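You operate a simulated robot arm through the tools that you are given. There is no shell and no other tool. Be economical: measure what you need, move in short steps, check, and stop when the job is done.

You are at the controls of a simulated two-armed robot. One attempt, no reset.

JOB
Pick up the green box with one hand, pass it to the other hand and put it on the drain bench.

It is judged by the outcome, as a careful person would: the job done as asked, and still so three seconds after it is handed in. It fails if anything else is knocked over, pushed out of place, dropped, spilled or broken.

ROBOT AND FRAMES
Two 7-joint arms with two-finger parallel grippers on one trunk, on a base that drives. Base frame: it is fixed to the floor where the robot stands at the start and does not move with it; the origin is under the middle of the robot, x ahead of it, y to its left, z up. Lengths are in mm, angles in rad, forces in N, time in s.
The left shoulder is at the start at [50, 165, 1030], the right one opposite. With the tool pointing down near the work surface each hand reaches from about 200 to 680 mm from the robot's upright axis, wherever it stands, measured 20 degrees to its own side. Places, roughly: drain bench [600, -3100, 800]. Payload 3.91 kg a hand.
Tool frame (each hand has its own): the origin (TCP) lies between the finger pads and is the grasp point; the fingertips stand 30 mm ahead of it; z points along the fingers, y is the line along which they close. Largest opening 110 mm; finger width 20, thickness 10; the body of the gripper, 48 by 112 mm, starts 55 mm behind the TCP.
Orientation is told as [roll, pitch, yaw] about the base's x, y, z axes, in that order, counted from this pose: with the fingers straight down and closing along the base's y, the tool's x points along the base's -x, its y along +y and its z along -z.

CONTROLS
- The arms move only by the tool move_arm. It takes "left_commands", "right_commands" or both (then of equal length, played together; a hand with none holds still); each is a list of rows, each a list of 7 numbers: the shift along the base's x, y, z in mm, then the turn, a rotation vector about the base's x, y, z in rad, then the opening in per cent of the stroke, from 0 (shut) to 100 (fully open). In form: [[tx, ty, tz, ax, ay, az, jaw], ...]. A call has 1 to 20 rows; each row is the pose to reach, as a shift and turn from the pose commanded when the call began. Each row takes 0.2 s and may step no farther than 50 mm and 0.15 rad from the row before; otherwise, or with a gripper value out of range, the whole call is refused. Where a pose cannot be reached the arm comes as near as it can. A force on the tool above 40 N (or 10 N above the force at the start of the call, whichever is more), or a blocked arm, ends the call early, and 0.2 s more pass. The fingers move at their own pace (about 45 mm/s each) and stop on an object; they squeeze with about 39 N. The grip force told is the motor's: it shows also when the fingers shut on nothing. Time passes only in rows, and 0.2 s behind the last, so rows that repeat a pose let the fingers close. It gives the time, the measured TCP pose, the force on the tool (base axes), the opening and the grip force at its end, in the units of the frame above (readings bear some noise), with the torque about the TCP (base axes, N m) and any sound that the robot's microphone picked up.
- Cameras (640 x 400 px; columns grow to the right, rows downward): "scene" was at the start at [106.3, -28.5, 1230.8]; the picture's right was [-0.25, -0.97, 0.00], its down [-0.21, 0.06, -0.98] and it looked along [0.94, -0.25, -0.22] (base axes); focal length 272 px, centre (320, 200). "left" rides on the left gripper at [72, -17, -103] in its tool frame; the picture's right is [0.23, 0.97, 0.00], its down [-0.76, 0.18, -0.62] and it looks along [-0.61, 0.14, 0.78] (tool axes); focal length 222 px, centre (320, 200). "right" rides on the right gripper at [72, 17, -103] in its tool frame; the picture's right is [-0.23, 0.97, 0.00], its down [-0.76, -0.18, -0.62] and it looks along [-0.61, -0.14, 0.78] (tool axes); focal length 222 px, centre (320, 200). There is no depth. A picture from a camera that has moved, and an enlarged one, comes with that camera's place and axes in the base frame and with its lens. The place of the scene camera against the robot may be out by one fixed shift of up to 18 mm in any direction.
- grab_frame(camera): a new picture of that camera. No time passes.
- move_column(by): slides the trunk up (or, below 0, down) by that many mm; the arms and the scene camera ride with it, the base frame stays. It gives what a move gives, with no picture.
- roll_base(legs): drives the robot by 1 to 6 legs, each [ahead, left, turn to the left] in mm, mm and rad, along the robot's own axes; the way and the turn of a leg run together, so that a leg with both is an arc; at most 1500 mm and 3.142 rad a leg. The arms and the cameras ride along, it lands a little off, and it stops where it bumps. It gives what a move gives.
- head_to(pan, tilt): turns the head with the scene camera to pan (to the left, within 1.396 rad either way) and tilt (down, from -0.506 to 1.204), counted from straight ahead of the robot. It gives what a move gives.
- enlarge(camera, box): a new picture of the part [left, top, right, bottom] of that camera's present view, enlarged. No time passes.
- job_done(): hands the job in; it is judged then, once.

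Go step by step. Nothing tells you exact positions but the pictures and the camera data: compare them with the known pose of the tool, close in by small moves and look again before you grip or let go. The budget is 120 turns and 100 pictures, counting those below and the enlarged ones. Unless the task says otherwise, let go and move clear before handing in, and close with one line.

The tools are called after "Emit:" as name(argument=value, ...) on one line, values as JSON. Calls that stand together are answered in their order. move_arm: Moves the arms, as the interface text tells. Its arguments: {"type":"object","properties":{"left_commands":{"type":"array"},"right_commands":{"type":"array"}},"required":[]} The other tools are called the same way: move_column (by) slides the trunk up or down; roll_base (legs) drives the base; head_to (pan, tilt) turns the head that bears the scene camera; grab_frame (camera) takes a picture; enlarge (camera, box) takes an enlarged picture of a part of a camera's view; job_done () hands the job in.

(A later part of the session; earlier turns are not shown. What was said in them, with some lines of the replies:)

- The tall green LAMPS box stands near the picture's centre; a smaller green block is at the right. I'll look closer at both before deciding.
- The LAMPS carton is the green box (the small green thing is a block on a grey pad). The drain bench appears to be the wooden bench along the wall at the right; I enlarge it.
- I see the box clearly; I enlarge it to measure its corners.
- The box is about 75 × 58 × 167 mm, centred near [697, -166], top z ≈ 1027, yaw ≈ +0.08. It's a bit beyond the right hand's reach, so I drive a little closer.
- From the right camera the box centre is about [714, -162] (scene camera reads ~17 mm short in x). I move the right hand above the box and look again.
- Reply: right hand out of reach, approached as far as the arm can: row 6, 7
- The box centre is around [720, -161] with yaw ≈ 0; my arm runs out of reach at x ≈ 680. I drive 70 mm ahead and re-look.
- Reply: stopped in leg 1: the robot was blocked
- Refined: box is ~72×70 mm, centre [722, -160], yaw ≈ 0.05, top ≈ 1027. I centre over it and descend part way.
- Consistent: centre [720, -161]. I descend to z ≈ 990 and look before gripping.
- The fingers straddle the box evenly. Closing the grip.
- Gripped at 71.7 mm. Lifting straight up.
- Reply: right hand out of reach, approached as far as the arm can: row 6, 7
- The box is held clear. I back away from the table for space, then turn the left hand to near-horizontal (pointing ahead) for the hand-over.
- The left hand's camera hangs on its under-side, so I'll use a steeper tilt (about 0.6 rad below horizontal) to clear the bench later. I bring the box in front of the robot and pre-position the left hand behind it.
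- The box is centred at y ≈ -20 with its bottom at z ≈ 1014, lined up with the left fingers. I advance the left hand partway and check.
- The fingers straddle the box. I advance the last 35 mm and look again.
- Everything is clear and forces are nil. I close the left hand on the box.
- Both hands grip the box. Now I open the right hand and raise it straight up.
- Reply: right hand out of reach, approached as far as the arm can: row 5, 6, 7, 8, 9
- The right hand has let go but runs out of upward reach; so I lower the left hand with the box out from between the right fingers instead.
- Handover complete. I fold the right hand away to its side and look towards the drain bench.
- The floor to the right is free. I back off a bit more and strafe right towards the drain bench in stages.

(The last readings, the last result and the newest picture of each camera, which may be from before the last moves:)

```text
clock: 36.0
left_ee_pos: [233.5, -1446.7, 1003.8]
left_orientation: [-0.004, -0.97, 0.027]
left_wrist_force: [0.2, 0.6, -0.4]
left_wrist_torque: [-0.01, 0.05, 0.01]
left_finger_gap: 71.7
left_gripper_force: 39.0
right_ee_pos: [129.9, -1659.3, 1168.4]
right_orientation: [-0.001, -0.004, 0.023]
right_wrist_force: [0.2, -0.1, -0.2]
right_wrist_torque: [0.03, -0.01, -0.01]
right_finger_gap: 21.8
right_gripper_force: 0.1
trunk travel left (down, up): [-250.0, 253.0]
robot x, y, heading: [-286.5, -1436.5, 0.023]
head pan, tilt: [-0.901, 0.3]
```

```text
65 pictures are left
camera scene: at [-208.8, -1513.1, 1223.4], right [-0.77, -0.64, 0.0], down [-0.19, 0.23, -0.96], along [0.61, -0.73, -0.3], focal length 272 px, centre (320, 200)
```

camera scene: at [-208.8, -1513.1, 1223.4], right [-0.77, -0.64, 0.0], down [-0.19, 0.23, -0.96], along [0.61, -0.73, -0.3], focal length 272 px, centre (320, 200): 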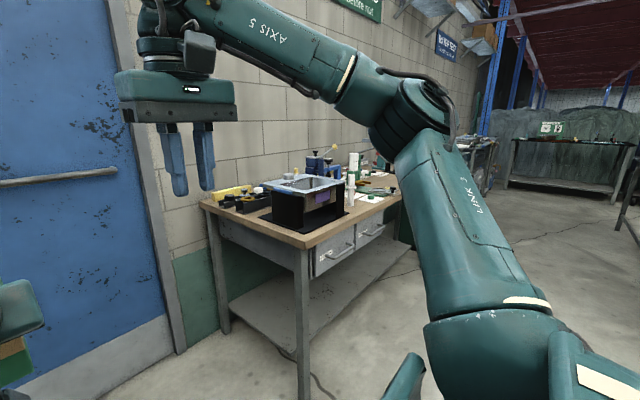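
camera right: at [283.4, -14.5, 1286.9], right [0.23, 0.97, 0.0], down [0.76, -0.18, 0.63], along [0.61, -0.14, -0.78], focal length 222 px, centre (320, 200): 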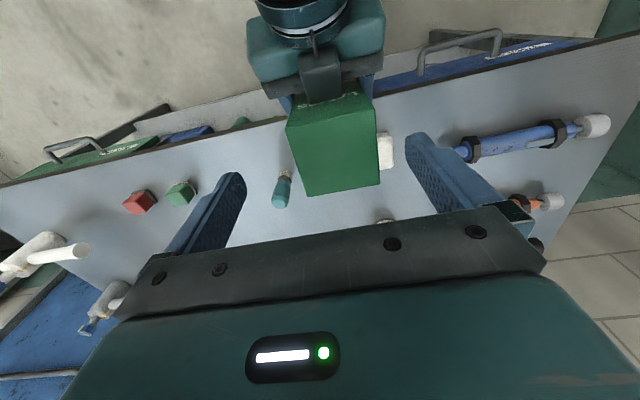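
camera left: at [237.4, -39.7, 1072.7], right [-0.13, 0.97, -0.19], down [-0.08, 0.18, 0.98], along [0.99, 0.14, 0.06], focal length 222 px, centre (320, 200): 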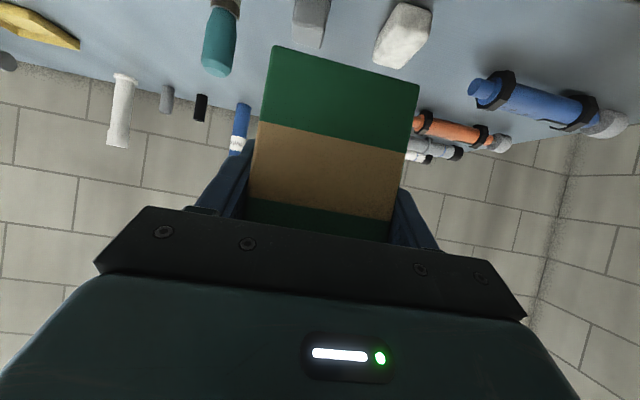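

Emit:
enlarge(camera="scene", box=[220, 120, 420, 250])

Emit:
enlarge(camera="scene", box=[420, 100, 640, 240])

Emit:
head_to(pan=-1.1, tilt=-0.1)

Emit:
grab_frame(camera="scene")

```text
3.08 times, centred on (320, 185) of scene
camera zoom: at [-208.8, -1513.1, 1223.4], right [-0.77, -0.64, 0.0], down [-0.19, 0.23, -0.96], along [0.61, -0.73, -0.3], focal length 838 px, centre (320, 246)
```

zoom: 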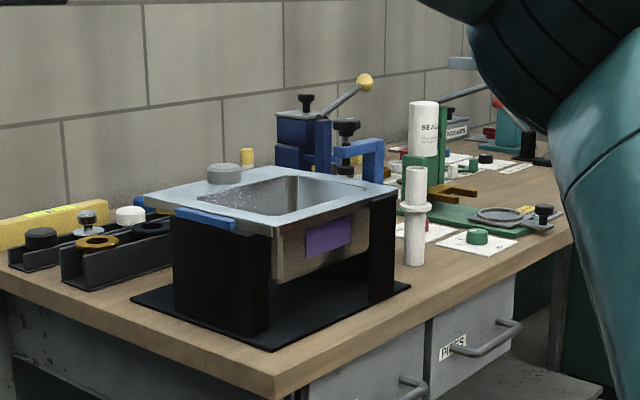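

```text
2.86 times, centred on (530, 170) of scene
camera zoom: at [-208.8, -1513.1, 1223.4], right [-0.77, -0.64, 0.0], down [-0.19, 0.23, -0.96], along [0.61, -0.73, -0.3], focal length 778 px, centre (-280, 286)
```

zoom: 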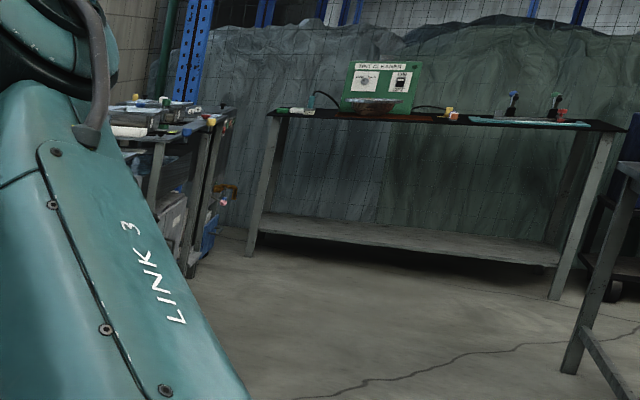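

```text
clock: 36.8
left_ee_pos: [234.4, -1448.4, 1003.4]
left_orientation: [-0.004, -0.971, 0.028]
left_wrist_force: [-0.5, 0.4, 0.6]
left_wrist_torque: [0.01, 0.04, 0.01]
left_finger_gap: 71.8
left_gripper_force: 38.9
right_ee_pos: [130.8, -1658.9, 1165.8]
right_orientation: [0.003, -0.004, 0.024]
right_wrist_force: [-0.2, 0.0, 0.4]
right_wrist_torque: [0.0, 0.02, 0.02]
right_finger_gap: 21.8
right_gripper_force: 0.0
trunk travel left (down, up): [-250.0, 253.0]
robot x, y, heading: [-287.8, -1437.0, 0.023]
head pan, tilt: [-1.1, -0.099]
```

```text
62 pictures are left
camera scene: at [-227.1, -1518.0, 1259.8], right [-0.88, -0.48, 0.0], down [0.05, -0.09, -1.0], along [0.47, -0.88, 0.1], focal length 272 px, centre (320, 200)
```

scene: 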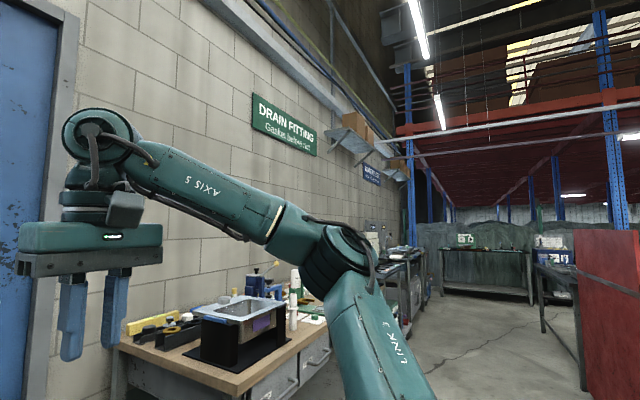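

The sign reads "Drain Fitting" over the wooden bench, whose near corner is at about [345, -2100]; this is the drain bench. I strafe on to see its surface.

Emit:
roll_base(legs=[[0, -1100, -0.023]])

Emit:
head_to(pan=-0.5, tilt=0.4)

Emit:
grab_frame(camera="scene")

```text
clock: 42.6
left_ee_pos: [247.1, -2582.9, 1004.1]
left_orientation: [-0.005, -0.969, 0.0]
left_wrist_force: [-0.1, 0.7, -0.3]
left_wrist_torque: [0.01, 0.03, 0.0]
left_finger_gap: 71.7
left_gripper_force: 39.6
right_ee_pos: [137.2, -2789.6, 1166.2]
right_orientation: [-0.001, -0.004, -0.004]
right_wrist_force: [-0.3, -1.3, 0.3]
right_wrist_torque: [0.01, -0.01, 0.0]
right_finger_gap: 22.3
right_gripper_force: 0.1
trunk travel left (down, up): [-250.0, 253.0]
robot x, y, heading: [-273.8, -2557.5, -0.004]
head pan, tilt: [-1.1, -0.099]
```

```text
clock: 43.6
left_ee_pos: [246.4, -2582.4, 1003.2]
left_orientation: [-0.006, -0.969, 0.002]
left_wrist_force: [0.3, -0.5, 0.2]
left_wrist_torque: [0.01, -0.02, 0.01]
left_finger_gap: 71.7
left_gripper_force: 39.2
right_ee_pos: [136.4, -2791.3, 1167.7]
right_orientation: [0.0, -0.005, -0.003]
right_wrist_force: [-0.6, 0.4, 0.3]
right_wrist_torque: [-0.01, 0.03, 0.02]
right_finger_gap: 22.2
right_gripper_force: 0.1
trunk travel left (down, up): [-250.0, 253.0]
robot x, y, heading: [-275.3, -2557.2, -0.001]
head pan, tilt: [-0.499, 0.4]
```

```text
61 pictures are left
camera scene: at [-174.5, -2608.1, 1214.2], right [-0.48, -0.88, 0.0], down [-0.34, 0.19, -0.92], along [0.81, -0.44, -0.39], focal length 272 px, centre (320, 200)
```

scene: 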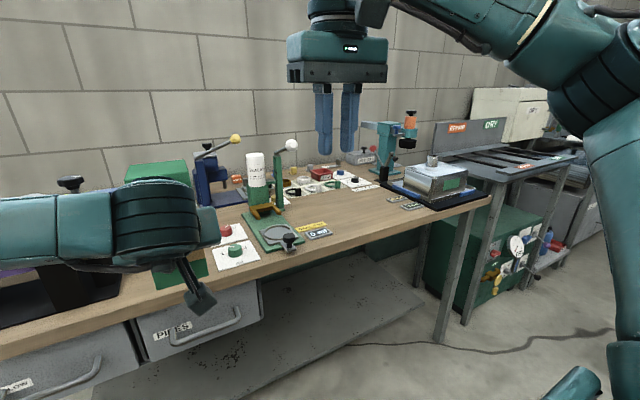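

The bench runs from y ≈ -2100 to -3660, and the stated place projects to the free wood right of the green press. I enlarge that area.

Emit:
enlarge(camera="scene", box=[220, 140, 500, 280])

```text
2.29 times, centred on (360, 210) of scene
camera zoom: at [-174.5, -2608.1, 1214.2], right [-0.48, -0.88, 0.0], down [-0.34, 0.19, -0.92], along [0.81, -0.44, -0.39], focal length 623 px, centre (229, 177)
```

zoom: 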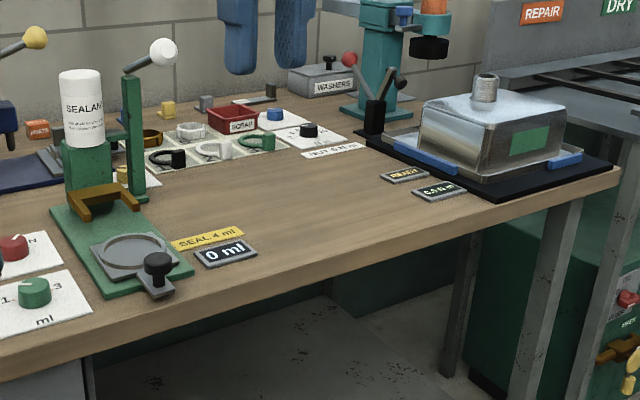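

Clear wood lies around [500, -3110]. I strafe so the box is opposite it, then re-look.

Emit:
roll_base(legs=[[0, -515, 0]])

Emit:
head_to(pan=-0.4, tilt=0.6)

Emit:
grab_frame(camera="scene")

Emit:
grab_frame(camera="right")

Emit:
grab_frame(camera="left")

```text
clock: 46.5
left_ee_pos: [246.8, -3087.4, 1004.1]
left_orientation: [-0.005, -0.969, 0.008]
left_wrist_force: [-0.6, -0.1, 1.6]
left_wrist_torque: [0.01, 0.05, 0.0]
left_finger_gap: 71.6
left_gripper_force: 39.2
right_ee_pos: [138.9, -3297.8, 1166.6]
right_orientation: [0.001, -0.004, 0.004]
right_wrist_force: [0.0, 0.2, 0.7]
right_wrist_torque: [-0.04, 0.02, 0.01]
right_finger_gap: 22.0
right_gripper_force: 0.0
trunk travel left (down, up): [-250.0, 253.0]
robot x, y, heading: [-271.0, -3065.0, 0.006]
head pan, tilt: [-0.499, 0.4]
```

```text
clock: 47.3
left_ee_pos: [247.6, -3086.9, 1005.1]
left_orientation: [-0.005, -0.971, 0.008]
left_wrist_force: [0.2, 0.6, 0.6]
left_wrist_torque: [0.02, 0.02, -0.04]
left_finger_gap: 71.8
left_gripper_force: 38.7
right_ee_pos: [138.3, -3295.7, 1166.9]
right_orientation: [-0.001, -0.004, 0.003]
right_wrist_force: [0.2, 0.9, -0.5]
right_wrist_torque: [0.05, -0.02, 0.01]
right_finger_gap: 22.0
right_gripper_force: 0.1
trunk travel left (down, up): [-250.0, 253.0]
robot x, y, heading: [-271.7, -3066.4, 0.008]
head pan, tilt: [-0.4, 0.6]
```

```text
59 pictures are left
camera scene: at [-173.4, -3105.9, 1195.9], right [-0.39, -0.92, 0.0], down [-0.52, 0.22, -0.83], along [0.76, -0.32, -0.56], focal length 272 px, centre (320, 200)
```

scene: 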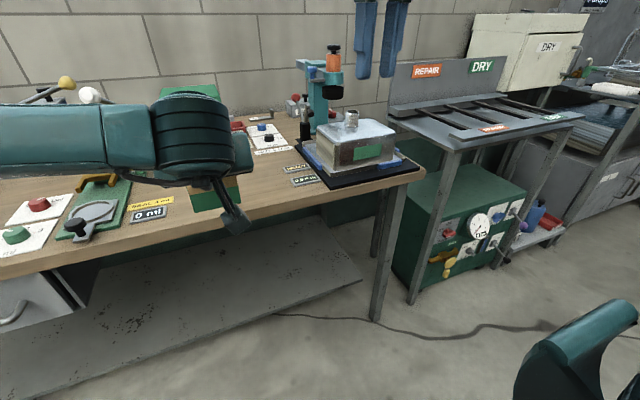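

```text
58 pictures are left
camera right: at [66.9, -3279.9, 1269.5], right [0.22, 0.97, 0.0], down [0.76, -0.18, 0.63], along [0.61, -0.14, -0.78], focal length 222 px, centre (320, 200)
```

right: 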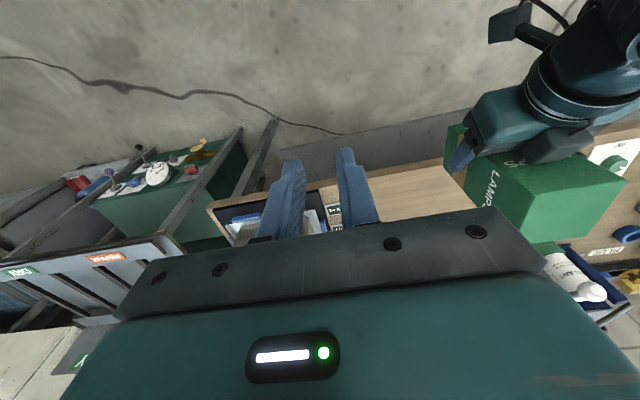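

```text
57 pictures are left
camera left: at [121.6, -3104.6, 1003.3], right [-0.13, 0.97, -0.19], down [-0.08, 0.18, 0.98], along [0.99, 0.15, 0.06], focal length 222 px, centre (320, 200)
```

left: 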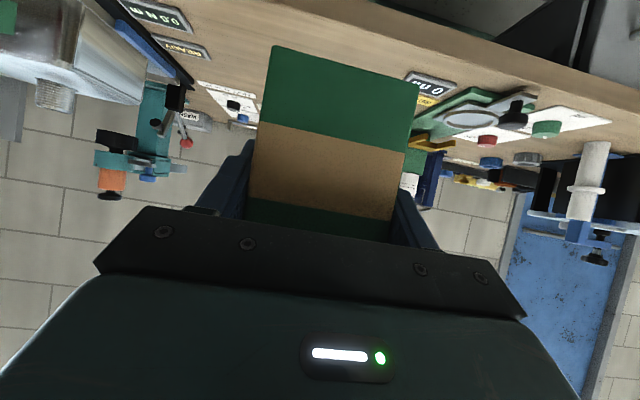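

Clear wood spans y ≈ -2970…-3290; I target box centre [490, -3125]. I drive in at the present safe height.

Emit:
roll_base(legs=[[0, -38, -0.007], [230, 0, 0]])

Emit:
head_to(pan=-0.2, tilt=0.7)

Emit:
grab_frame(camera="scene")

Emit:
grab_frame(camera="left")

Emit:
grab_frame(camera="right")

```text
clock: 49.5
left_ee_pos: [480.7, -3127.5, 1004.3]
left_orientation: [-0.005, -0.971, 0.002]
left_wrist_force: [-0.1, 0.0, 0.6]
left_wrist_torque: [-0.01, 0.04, -0.01]
left_finger_gap: 71.6
left_gripper_force: 39.7
right_ee_pos: [368.7, -3337.0, 1165.9]
right_orientation: [0.002, -0.004, -0.004]
right_wrist_force: [0.0, -1.8, -0.3]
right_wrist_torque: [0.03, 0.0, -0.03]
right_finger_gap: 21.7
right_gripper_force: 0.1
trunk travel left (down, up): [-250.0, 253.0]
robot x, y, heading: [-38.8, -3106.5, -0.006]
head pan, tilt: [-0.4, 0.6]
```

```text
clock: 50.2
left_ee_pos: [478.2, -3129.1, 1004.8]
left_orientation: [-0.006, -0.969, 0.002]
left_wrist_force: [0.5, 0.1, -0.4]
left_wrist_torque: [0.01, 0.01, 0.0]
left_finger_gap: 71.9
left_gripper_force: 39.3
right_ee_pos: [369.9, -3337.6, 1166.9]
right_orientation: [0.0, -0.004, -0.001]
right_wrist_force: [-0.4, -0.6, -0.1]
right_wrist_torque: [0.0, -0.02, 0.04]
right_finger_gap: 21.7
right_gripper_force: 0.1
trunk travel left (down, up): [-250.0, 253.0]
robot x, y, heading: [-38.8, -3109.3, 0.001]
head pan, tilt: [-0.201, 0.7]
```

```text
56 pictures are left
camera scene: at [59.4, -3127.2, 1187.3], right [-0.2, -0.98, 0.0], down [-0.63, 0.13, -0.77], along [0.75, -0.15, -0.64], focal length 272 px, centre (320, 200)
```

scene: 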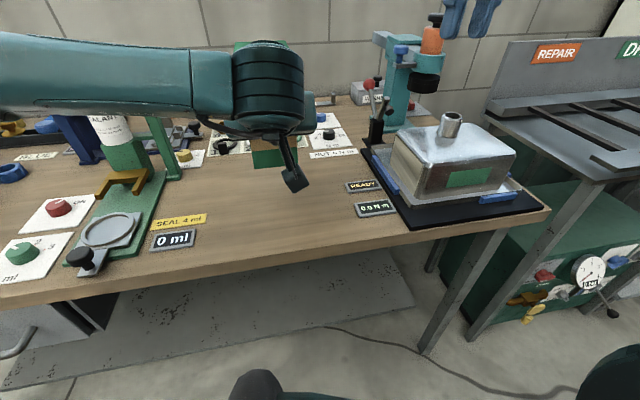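

```text
55 pictures are left
camera left: at [352.6, -3145.0, 1003.3], right [-0.13, 0.97, -0.19], down [-0.08, 0.18, 0.98], along [0.99, 0.14, 0.06], focal length 222 px, centre (320, 200)
```

left: 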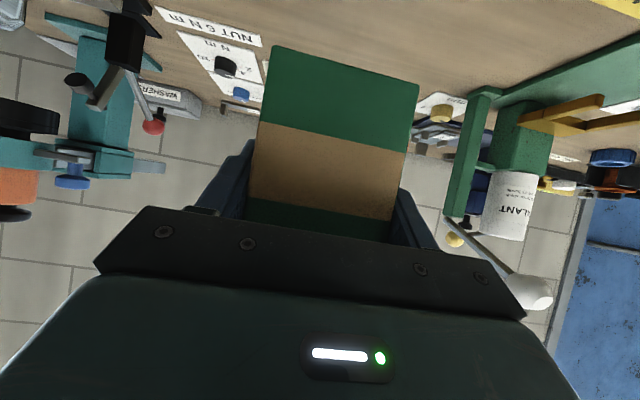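

```text
54 pictures are left
camera right: at [296.8, -3320.0, 1269.5], right [0.23, 0.97, 0.0], down [0.76, -0.18, 0.63], along [0.61, -0.14, -0.78], focal length 222 px, centre (320, 200)
```

right: 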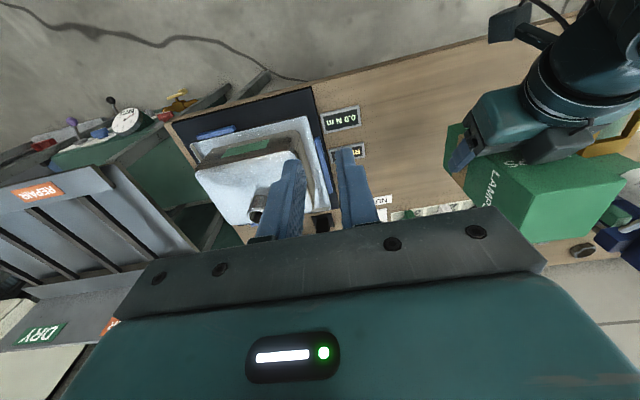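

The landing spot below the box is clear wood. I lower the trunk by 110 mm and check.

Emit:
move_column(by=-110)

Emit:
grab_frame(camera="left")

Emit:
grab_frame(camera="scene")

Emit:
grab_frame(camera="right")

```text
clock: 51.6
left_ee_pos: [477.7, -3127.8, 894.0]
left_orientation: [-0.005, -0.971, 0.001]
left_wrist_force: [0.7, -0.7, -1.0]
left_wrist_torque: [-0.01, 0.03, 0.02]
left_finger_gap: 71.7
left_gripper_force: 39.1
right_ee_pos: [369.1, -3337.9, 1056.5]
right_orientation: [0.002, -0.005, -0.005]
right_wrist_force: [0.3, -0.1, 0.6]
right_wrist_torque: [-0.01, -0.01, 0.03]
right_finger_gap: 22.0
right_gripper_force: 0.0
trunk travel left (down, up): [-140.0, 363.0]
robot x, y, heading: [-39.0, -3103.2, 0.002]
head pan, tilt: [-0.201, 0.7]
```

```text
53 pictures are left
camera left: at [352.5, -3145.0, 893.5], right [-0.13, 0.97, -0.19], down [-0.08, 0.18, 0.98], along [0.99, 0.14, 0.06], focal length 222 px, centre (320, 200)
```

left: 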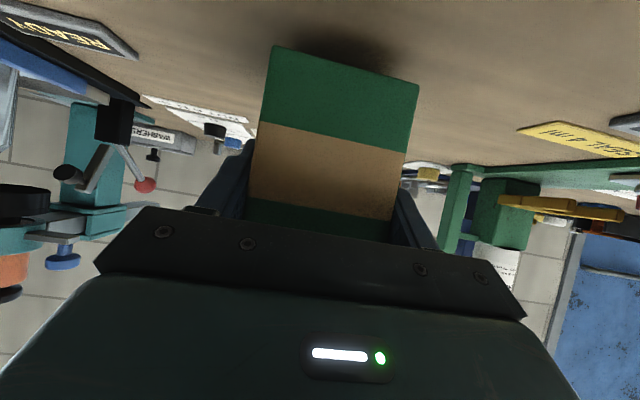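

```text
52 pictures are left
camera scene: at [59.3, -3127.2, 1077.3], right [-0.2, -0.98, 0.0], down [-0.63, 0.13, -0.76], along [0.75, -0.15, -0.64], focal length 272 px, centre (320, 200)
```

scene: 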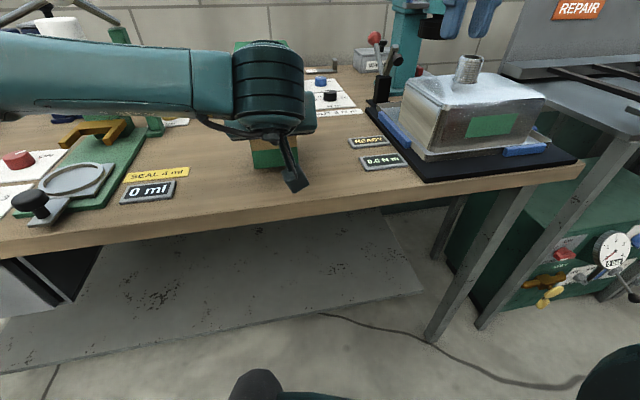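

```text
51 pictures are left
camera right: at [296.7, -3320.0, 1159.7], right [0.23, 0.97, 0.0], down [0.76, -0.18, 0.63], along [0.61, -0.14, -0.78], focal length 222 px, centre (320, 200)
```

right: 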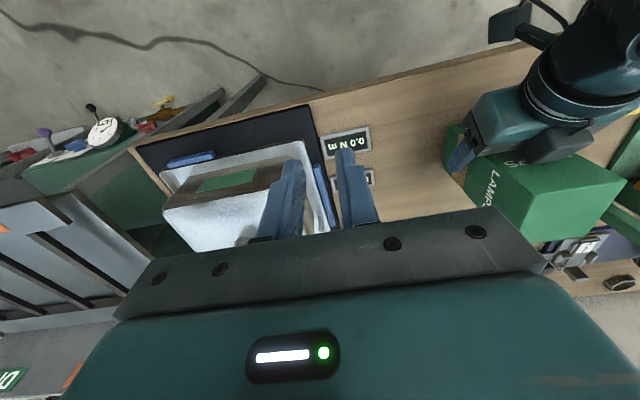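

The contact shadow is close below the box. I lower with the arm in small steps, watching the force.

Emit:
move_arm(left_commands=[[0, 0, -6, 0, 0, 0, 50], [0, 0, -12, 0, 0, 0, 50], [0, 0, -18, 0, 0, 0, 50], [0, 0, -22, 0, 0, 0, 50], [0, 0, -22, 0, 0, 0, 50]])

Emit:
enlarge(camera="left", box=[220, 10, 460, 160])

```text
clock: 52.8
left_ee_pos: [478.5, -3129.1, 878.8]
left_orientation: [-0.013, -0.984, 0.009]
left_wrist_force: [-1.5, 0.7, 33.9]
left_wrist_torque: [0.84, 0.85, 0.02]
left_finger_gap: 72.0
left_gripper_force: 39.0
right_ee_pos: [367.5, -3337.7, 1057.8]
right_orientation: [0.0, -0.007, -0.003]
right_wrist_force: [0.5, -0.1, 0.5]
right_wrist_torque: [0.0, 0.0, -0.02]
right_finger_gap: 22.1
right_gripper_force: 0.0
trunk travel left (down, up): [-140.0, 363.0]
robot x, y, heading: [-39.5, -3104.2, -0.006]
head pan, tilt: [-0.201, 0.7]
```

```text
2.67 times, centred on (340, 85) of left
camera zoom: at [352.8, -3145.1, 876.2], right [-0.12, 0.97, -0.2], down [-0.1, 0.18, 0.98], along [0.99, 0.14, 0.07], focal length 592 px, centre (267, 507)
```

zoom: 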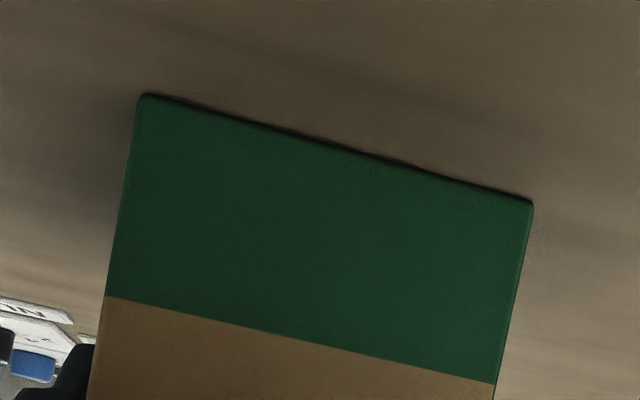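

The box has touched down (34 N up at TCP z ≈ 879). I back off about 6 mm to take the load off.

Emit:
move_arm(left_commands=[[0, 0, 3, 0, 0, 0, 50], [0, 0, 6, 0, 0, 0, 50], [0, 0, 6, 0, 0, 0, 50]])

Emit:
enlarge(camera="left", box=[220, 10, 460, 160])

Emit:
enlarge(camera="scene", box=[180, 20, 420, 240])

```text
clock: 53.6
left_ee_pos: [478.7, -3128.4, 878.3]
left_orientation: [-0.009, -0.973, 0.004]
left_wrist_force: [4.9, -0.3, 13.9]
left_wrist_torque: [-0.27, -1.04, 0.1]
left_finger_gap: 71.7
left_gripper_force: 39.0
right_ee_pos: [368.8, -3337.9, 1056.1]
right_orientation: [0.0, -0.005, -0.003]
right_wrist_force: [-0.2, 0.7, 0.1]
right_wrist_torque: [-0.04, -0.04, 0.01]
right_finger_gap: 21.9
right_gripper_force: 0.0
trunk travel left (down, up): [-140.0, 363.0]
robot x, y, heading: [-41.2, -3104.7, -0.004]
head pan, tilt: [-0.201, 0.7]
```

```text
2.67 times, centred on (340, 85) of left
camera zoom: at [353.3, -3145.3, 877.3], right [-0.13, 0.97, -0.19], down [-0.09, 0.18, 0.98], along [0.99, 0.14, 0.06], focal length 592 px, centre (267, 507)
```

zoom: 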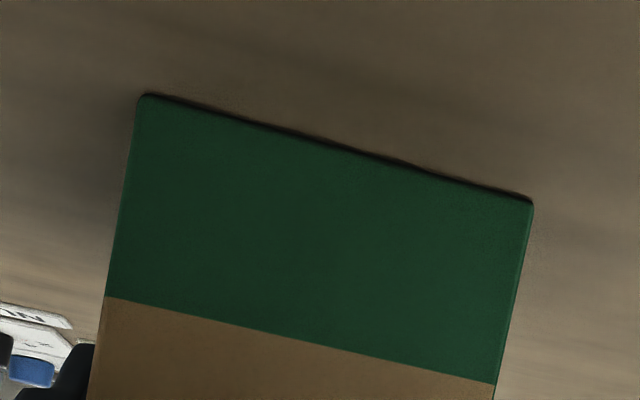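

```text
1.82 times, centred on (300, 130) of scene
camera zoom: at [58.7, -3127.1, 1077.2], right [-0.2, -0.98, 0.0], down [-0.63, 0.13, -0.77], along [0.75, -0.15, -0.64], focal length 495 px, centre (356, 327)
```

zoom: 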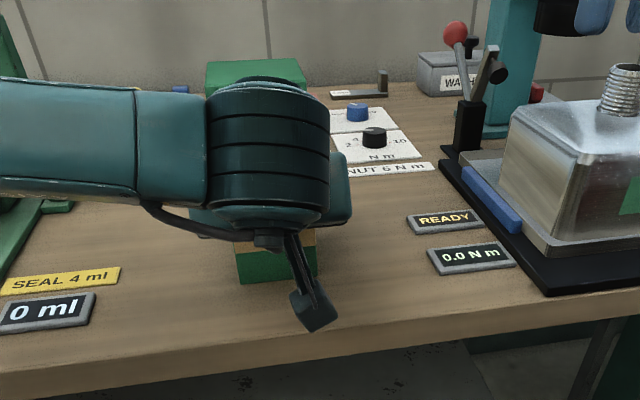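

Still 14 N; I ease up 2 mm more, then open slowly with the box standing.

Emit:
move_arm(left_commands=[[0, 0, 2, 0, 0, 0, 50], [0, 0, 2, 0, 0, 0, 50]])

```text
clock: 54.2
left_ee_pos: [478.2, -3128.9, 879.4]
left_orientation: [-0.005, -0.97, 0.001]
left_wrist_force: [3.6, 0.4, 4.1]
left_wrist_torque: [-0.19, -0.47, 0.14]
left_finger_gap: 71.4
left_gripper_force: 38.8
right_ee_pos: [368.6, -3337.3, 1056.8]
right_orientation: [0.0, -0.004, -0.003]
right_wrist_force: [-0.3, 0.1, 0.2]
right_wrist_torque: [0.01, -0.02, 0.02]
right_finger_gap: 22.0
right_gripper_force: 0.2
trunk travel left (down, up): [-140.0, 363.0]
robot x, y, heading: [-41.5, -3102.9, -0.002]
head pan, tilt: [-0.201, 0.7]
```

Only 4 N remains. I open the left hand.

Emit:
move_arm(left_commands=[[0, 0, 0, 0, 0, 0, 68], [0, 0, 0, 0, 0, 0, 75], [0, 0, 0, 0, 0, 0, 85], [0, 0, 0, 0, 0, 0, 100], [0, 0, 0, 0, 0, 0, 100]])

Emit:
grab_frame(camera="left")

```text
clock: 55.4
left_ee_pos: [479.0, -3128.9, 881.5]
left_orientation: [-0.006, -0.97, 0.002]
left_wrist_force: [-1.3, 1.4, 0.0]
left_wrist_torque: [-0.03, -0.03, 0.01]
left_finger_gap: 109.8
left_gripper_force: 0.2
right_ee_pos: [369.5, -3337.5, 1055.0]
right_orientation: [-0.001, -0.004, -0.004]
right_wrist_force: [-0.2, 0.8, -0.4]
right_wrist_torque: [0.0, 0.0, -0.01]
right_finger_gap: 21.9
right_gripper_force: 0.0
trunk travel left (down, up): [-140.0, 363.0]
robot x, y, heading: [-37.3, -3108.1, -0.004]
head pan, tilt: [-0.201, 0.7]
```

```text
47 pictures are left
camera left: at [353.0, -3145.5, 879.3], right [-0.13, 0.97, -0.19], down [-0.08, 0.18, 0.98], along [0.99, 0.14, 0.06], focal length 222 px, centre (320, 200)
```

left: 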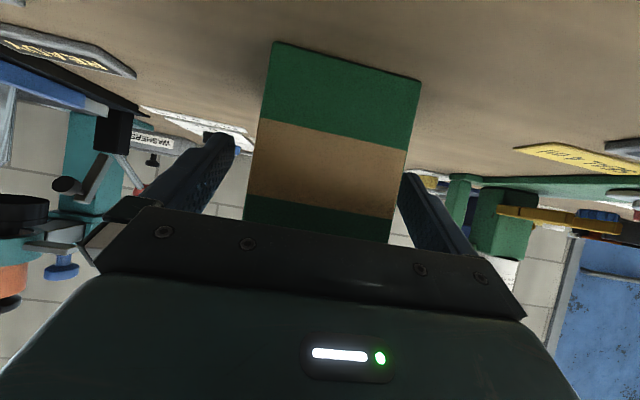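

The box stands free. I draw the left hand straight back, then back the base off.

Emit:
move_arm(left_commands=[[-20, 0, 0, 0, 0, 0, 100], [-45, 0, 0, 0, 0, 0, 100], [-75, 0, 0, 0, 0, 0, 100], [-110, 0, 0, 0, 0, 0, 100], [-110, 0, 0, 0, 0, 0, 100]])

Emit:
grab_frame(camera="left")

Emit:
roll_base(legs=[[-250, 0, 0]])

Emit:
grab_frame(camera="scene")

Emit:
grab_frame(camera="left")

```text
clock: 56.6
left_ee_pos: [370.0, -3128.4, 880.5]
left_orientation: [-0.006, -0.972, 0.004]
left_wrist_force: [-1.0, 0.3, -0.2]
left_wrist_torque: [0.01, -0.01, 0.01]
left_finger_gap: 110.0
left_gripper_force: 0.0
right_ee_pos: [369.0, -3337.2, 1056.6]
right_orientation: [-0.001, -0.003, -0.003]
right_wrist_force: [0.0, -0.4, 0.0]
right_wrist_torque: [0.01, 0.0, 0.02]
right_finger_gap: 22.2
right_gripper_force: 0.2
trunk travel left (down, up): [-140.0, 363.0]
robot x, y, heading: [-39.2, -3102.0, 0.002]
head pan, tilt: [-0.201, 0.7]
```

```text
46 pictures are left
camera left: at [243.1, -3145.9, 880.4], right [-0.13, 0.97, -0.19], down [-0.08, 0.18, 0.98], along [0.99, 0.14, 0.06], focal length 222 px, centre (320, 200)
```

left: 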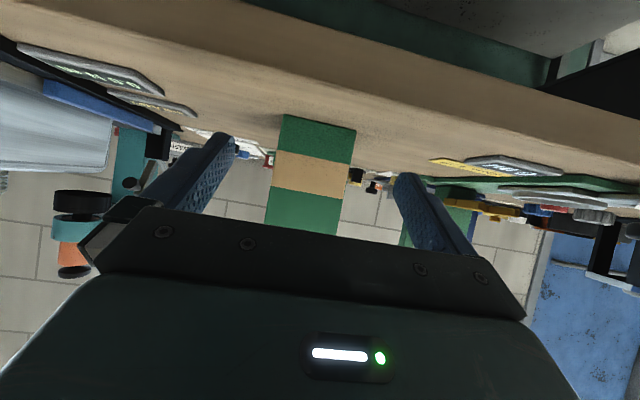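

```text
clock: 58.5
left_ee_pos: [117.4, -3129.2, 880.7]
left_orientation: [-0.006, -0.971, 0.002]
left_wrist_force: [-0.4, 0.3, 0.5]
left_wrist_torque: [-0.02, 0.0, -0.05]
left_finger_gap: 110.1
left_gripper_force: 0.0
right_ee_pos: [117.7, -3337.8, 1057.6]
right_orientation: [0.001, -0.004, -0.002]
right_wrist_force: [-0.2, 0.6, 0.2]
right_wrist_torque: [-0.02, 0.01, 0.02]
right_finger_gap: 22.1
right_gripper_force: 0.1
trunk travel left (down, up): [-140.0, 363.0]
robot x, y, heading: [-293.4, -3107.4, -0.004]
head pan, tilt: [-0.201, 0.7]
```

```text
45 pictures are left
camera scene: at [-193.7, -3126.9, 1077.3], right [-0.2, -0.98, 0.0], down [-0.63, 0.13, -0.77], along [0.75, -0.15, -0.64], focal length 272 px, centre (320, 200)
```

scene: 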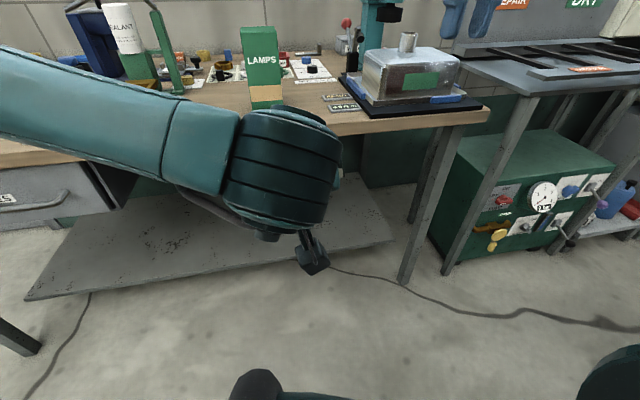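

```text
44 pictures are left
camera left: at [-9.5, -3145.8, 880.3], right [-0.13, 0.97, -0.19], down [-0.08, 0.18, 0.98], along [0.99, 0.14, 0.06], focal length 222 px, centre (320, 200)
```

left: 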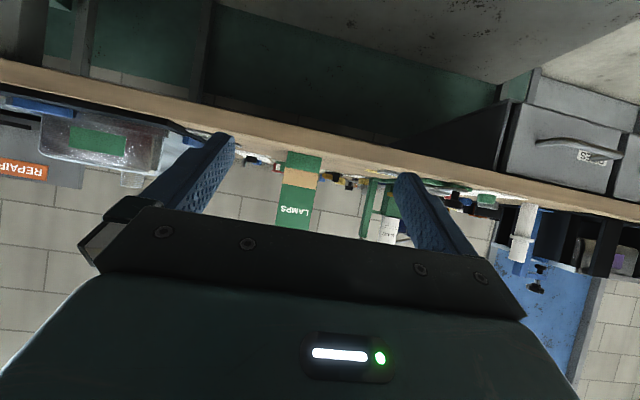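

The box stands upright on the drain bench, nothing around it has moved, and both hands are clear, so I hand in.

Emit:
job_done()

```text
The job is handed in.
```

The right hand picked up the green LAMPS box and passed it to the left, which put it upright on the clear wood of the drain bench. I took that bench to be the wooden one under the "Drain Fitting" sign. While lining up for the pick, the base bumped lightly against the first table and stopped; nothing appeared to move in the pictures afterwards.
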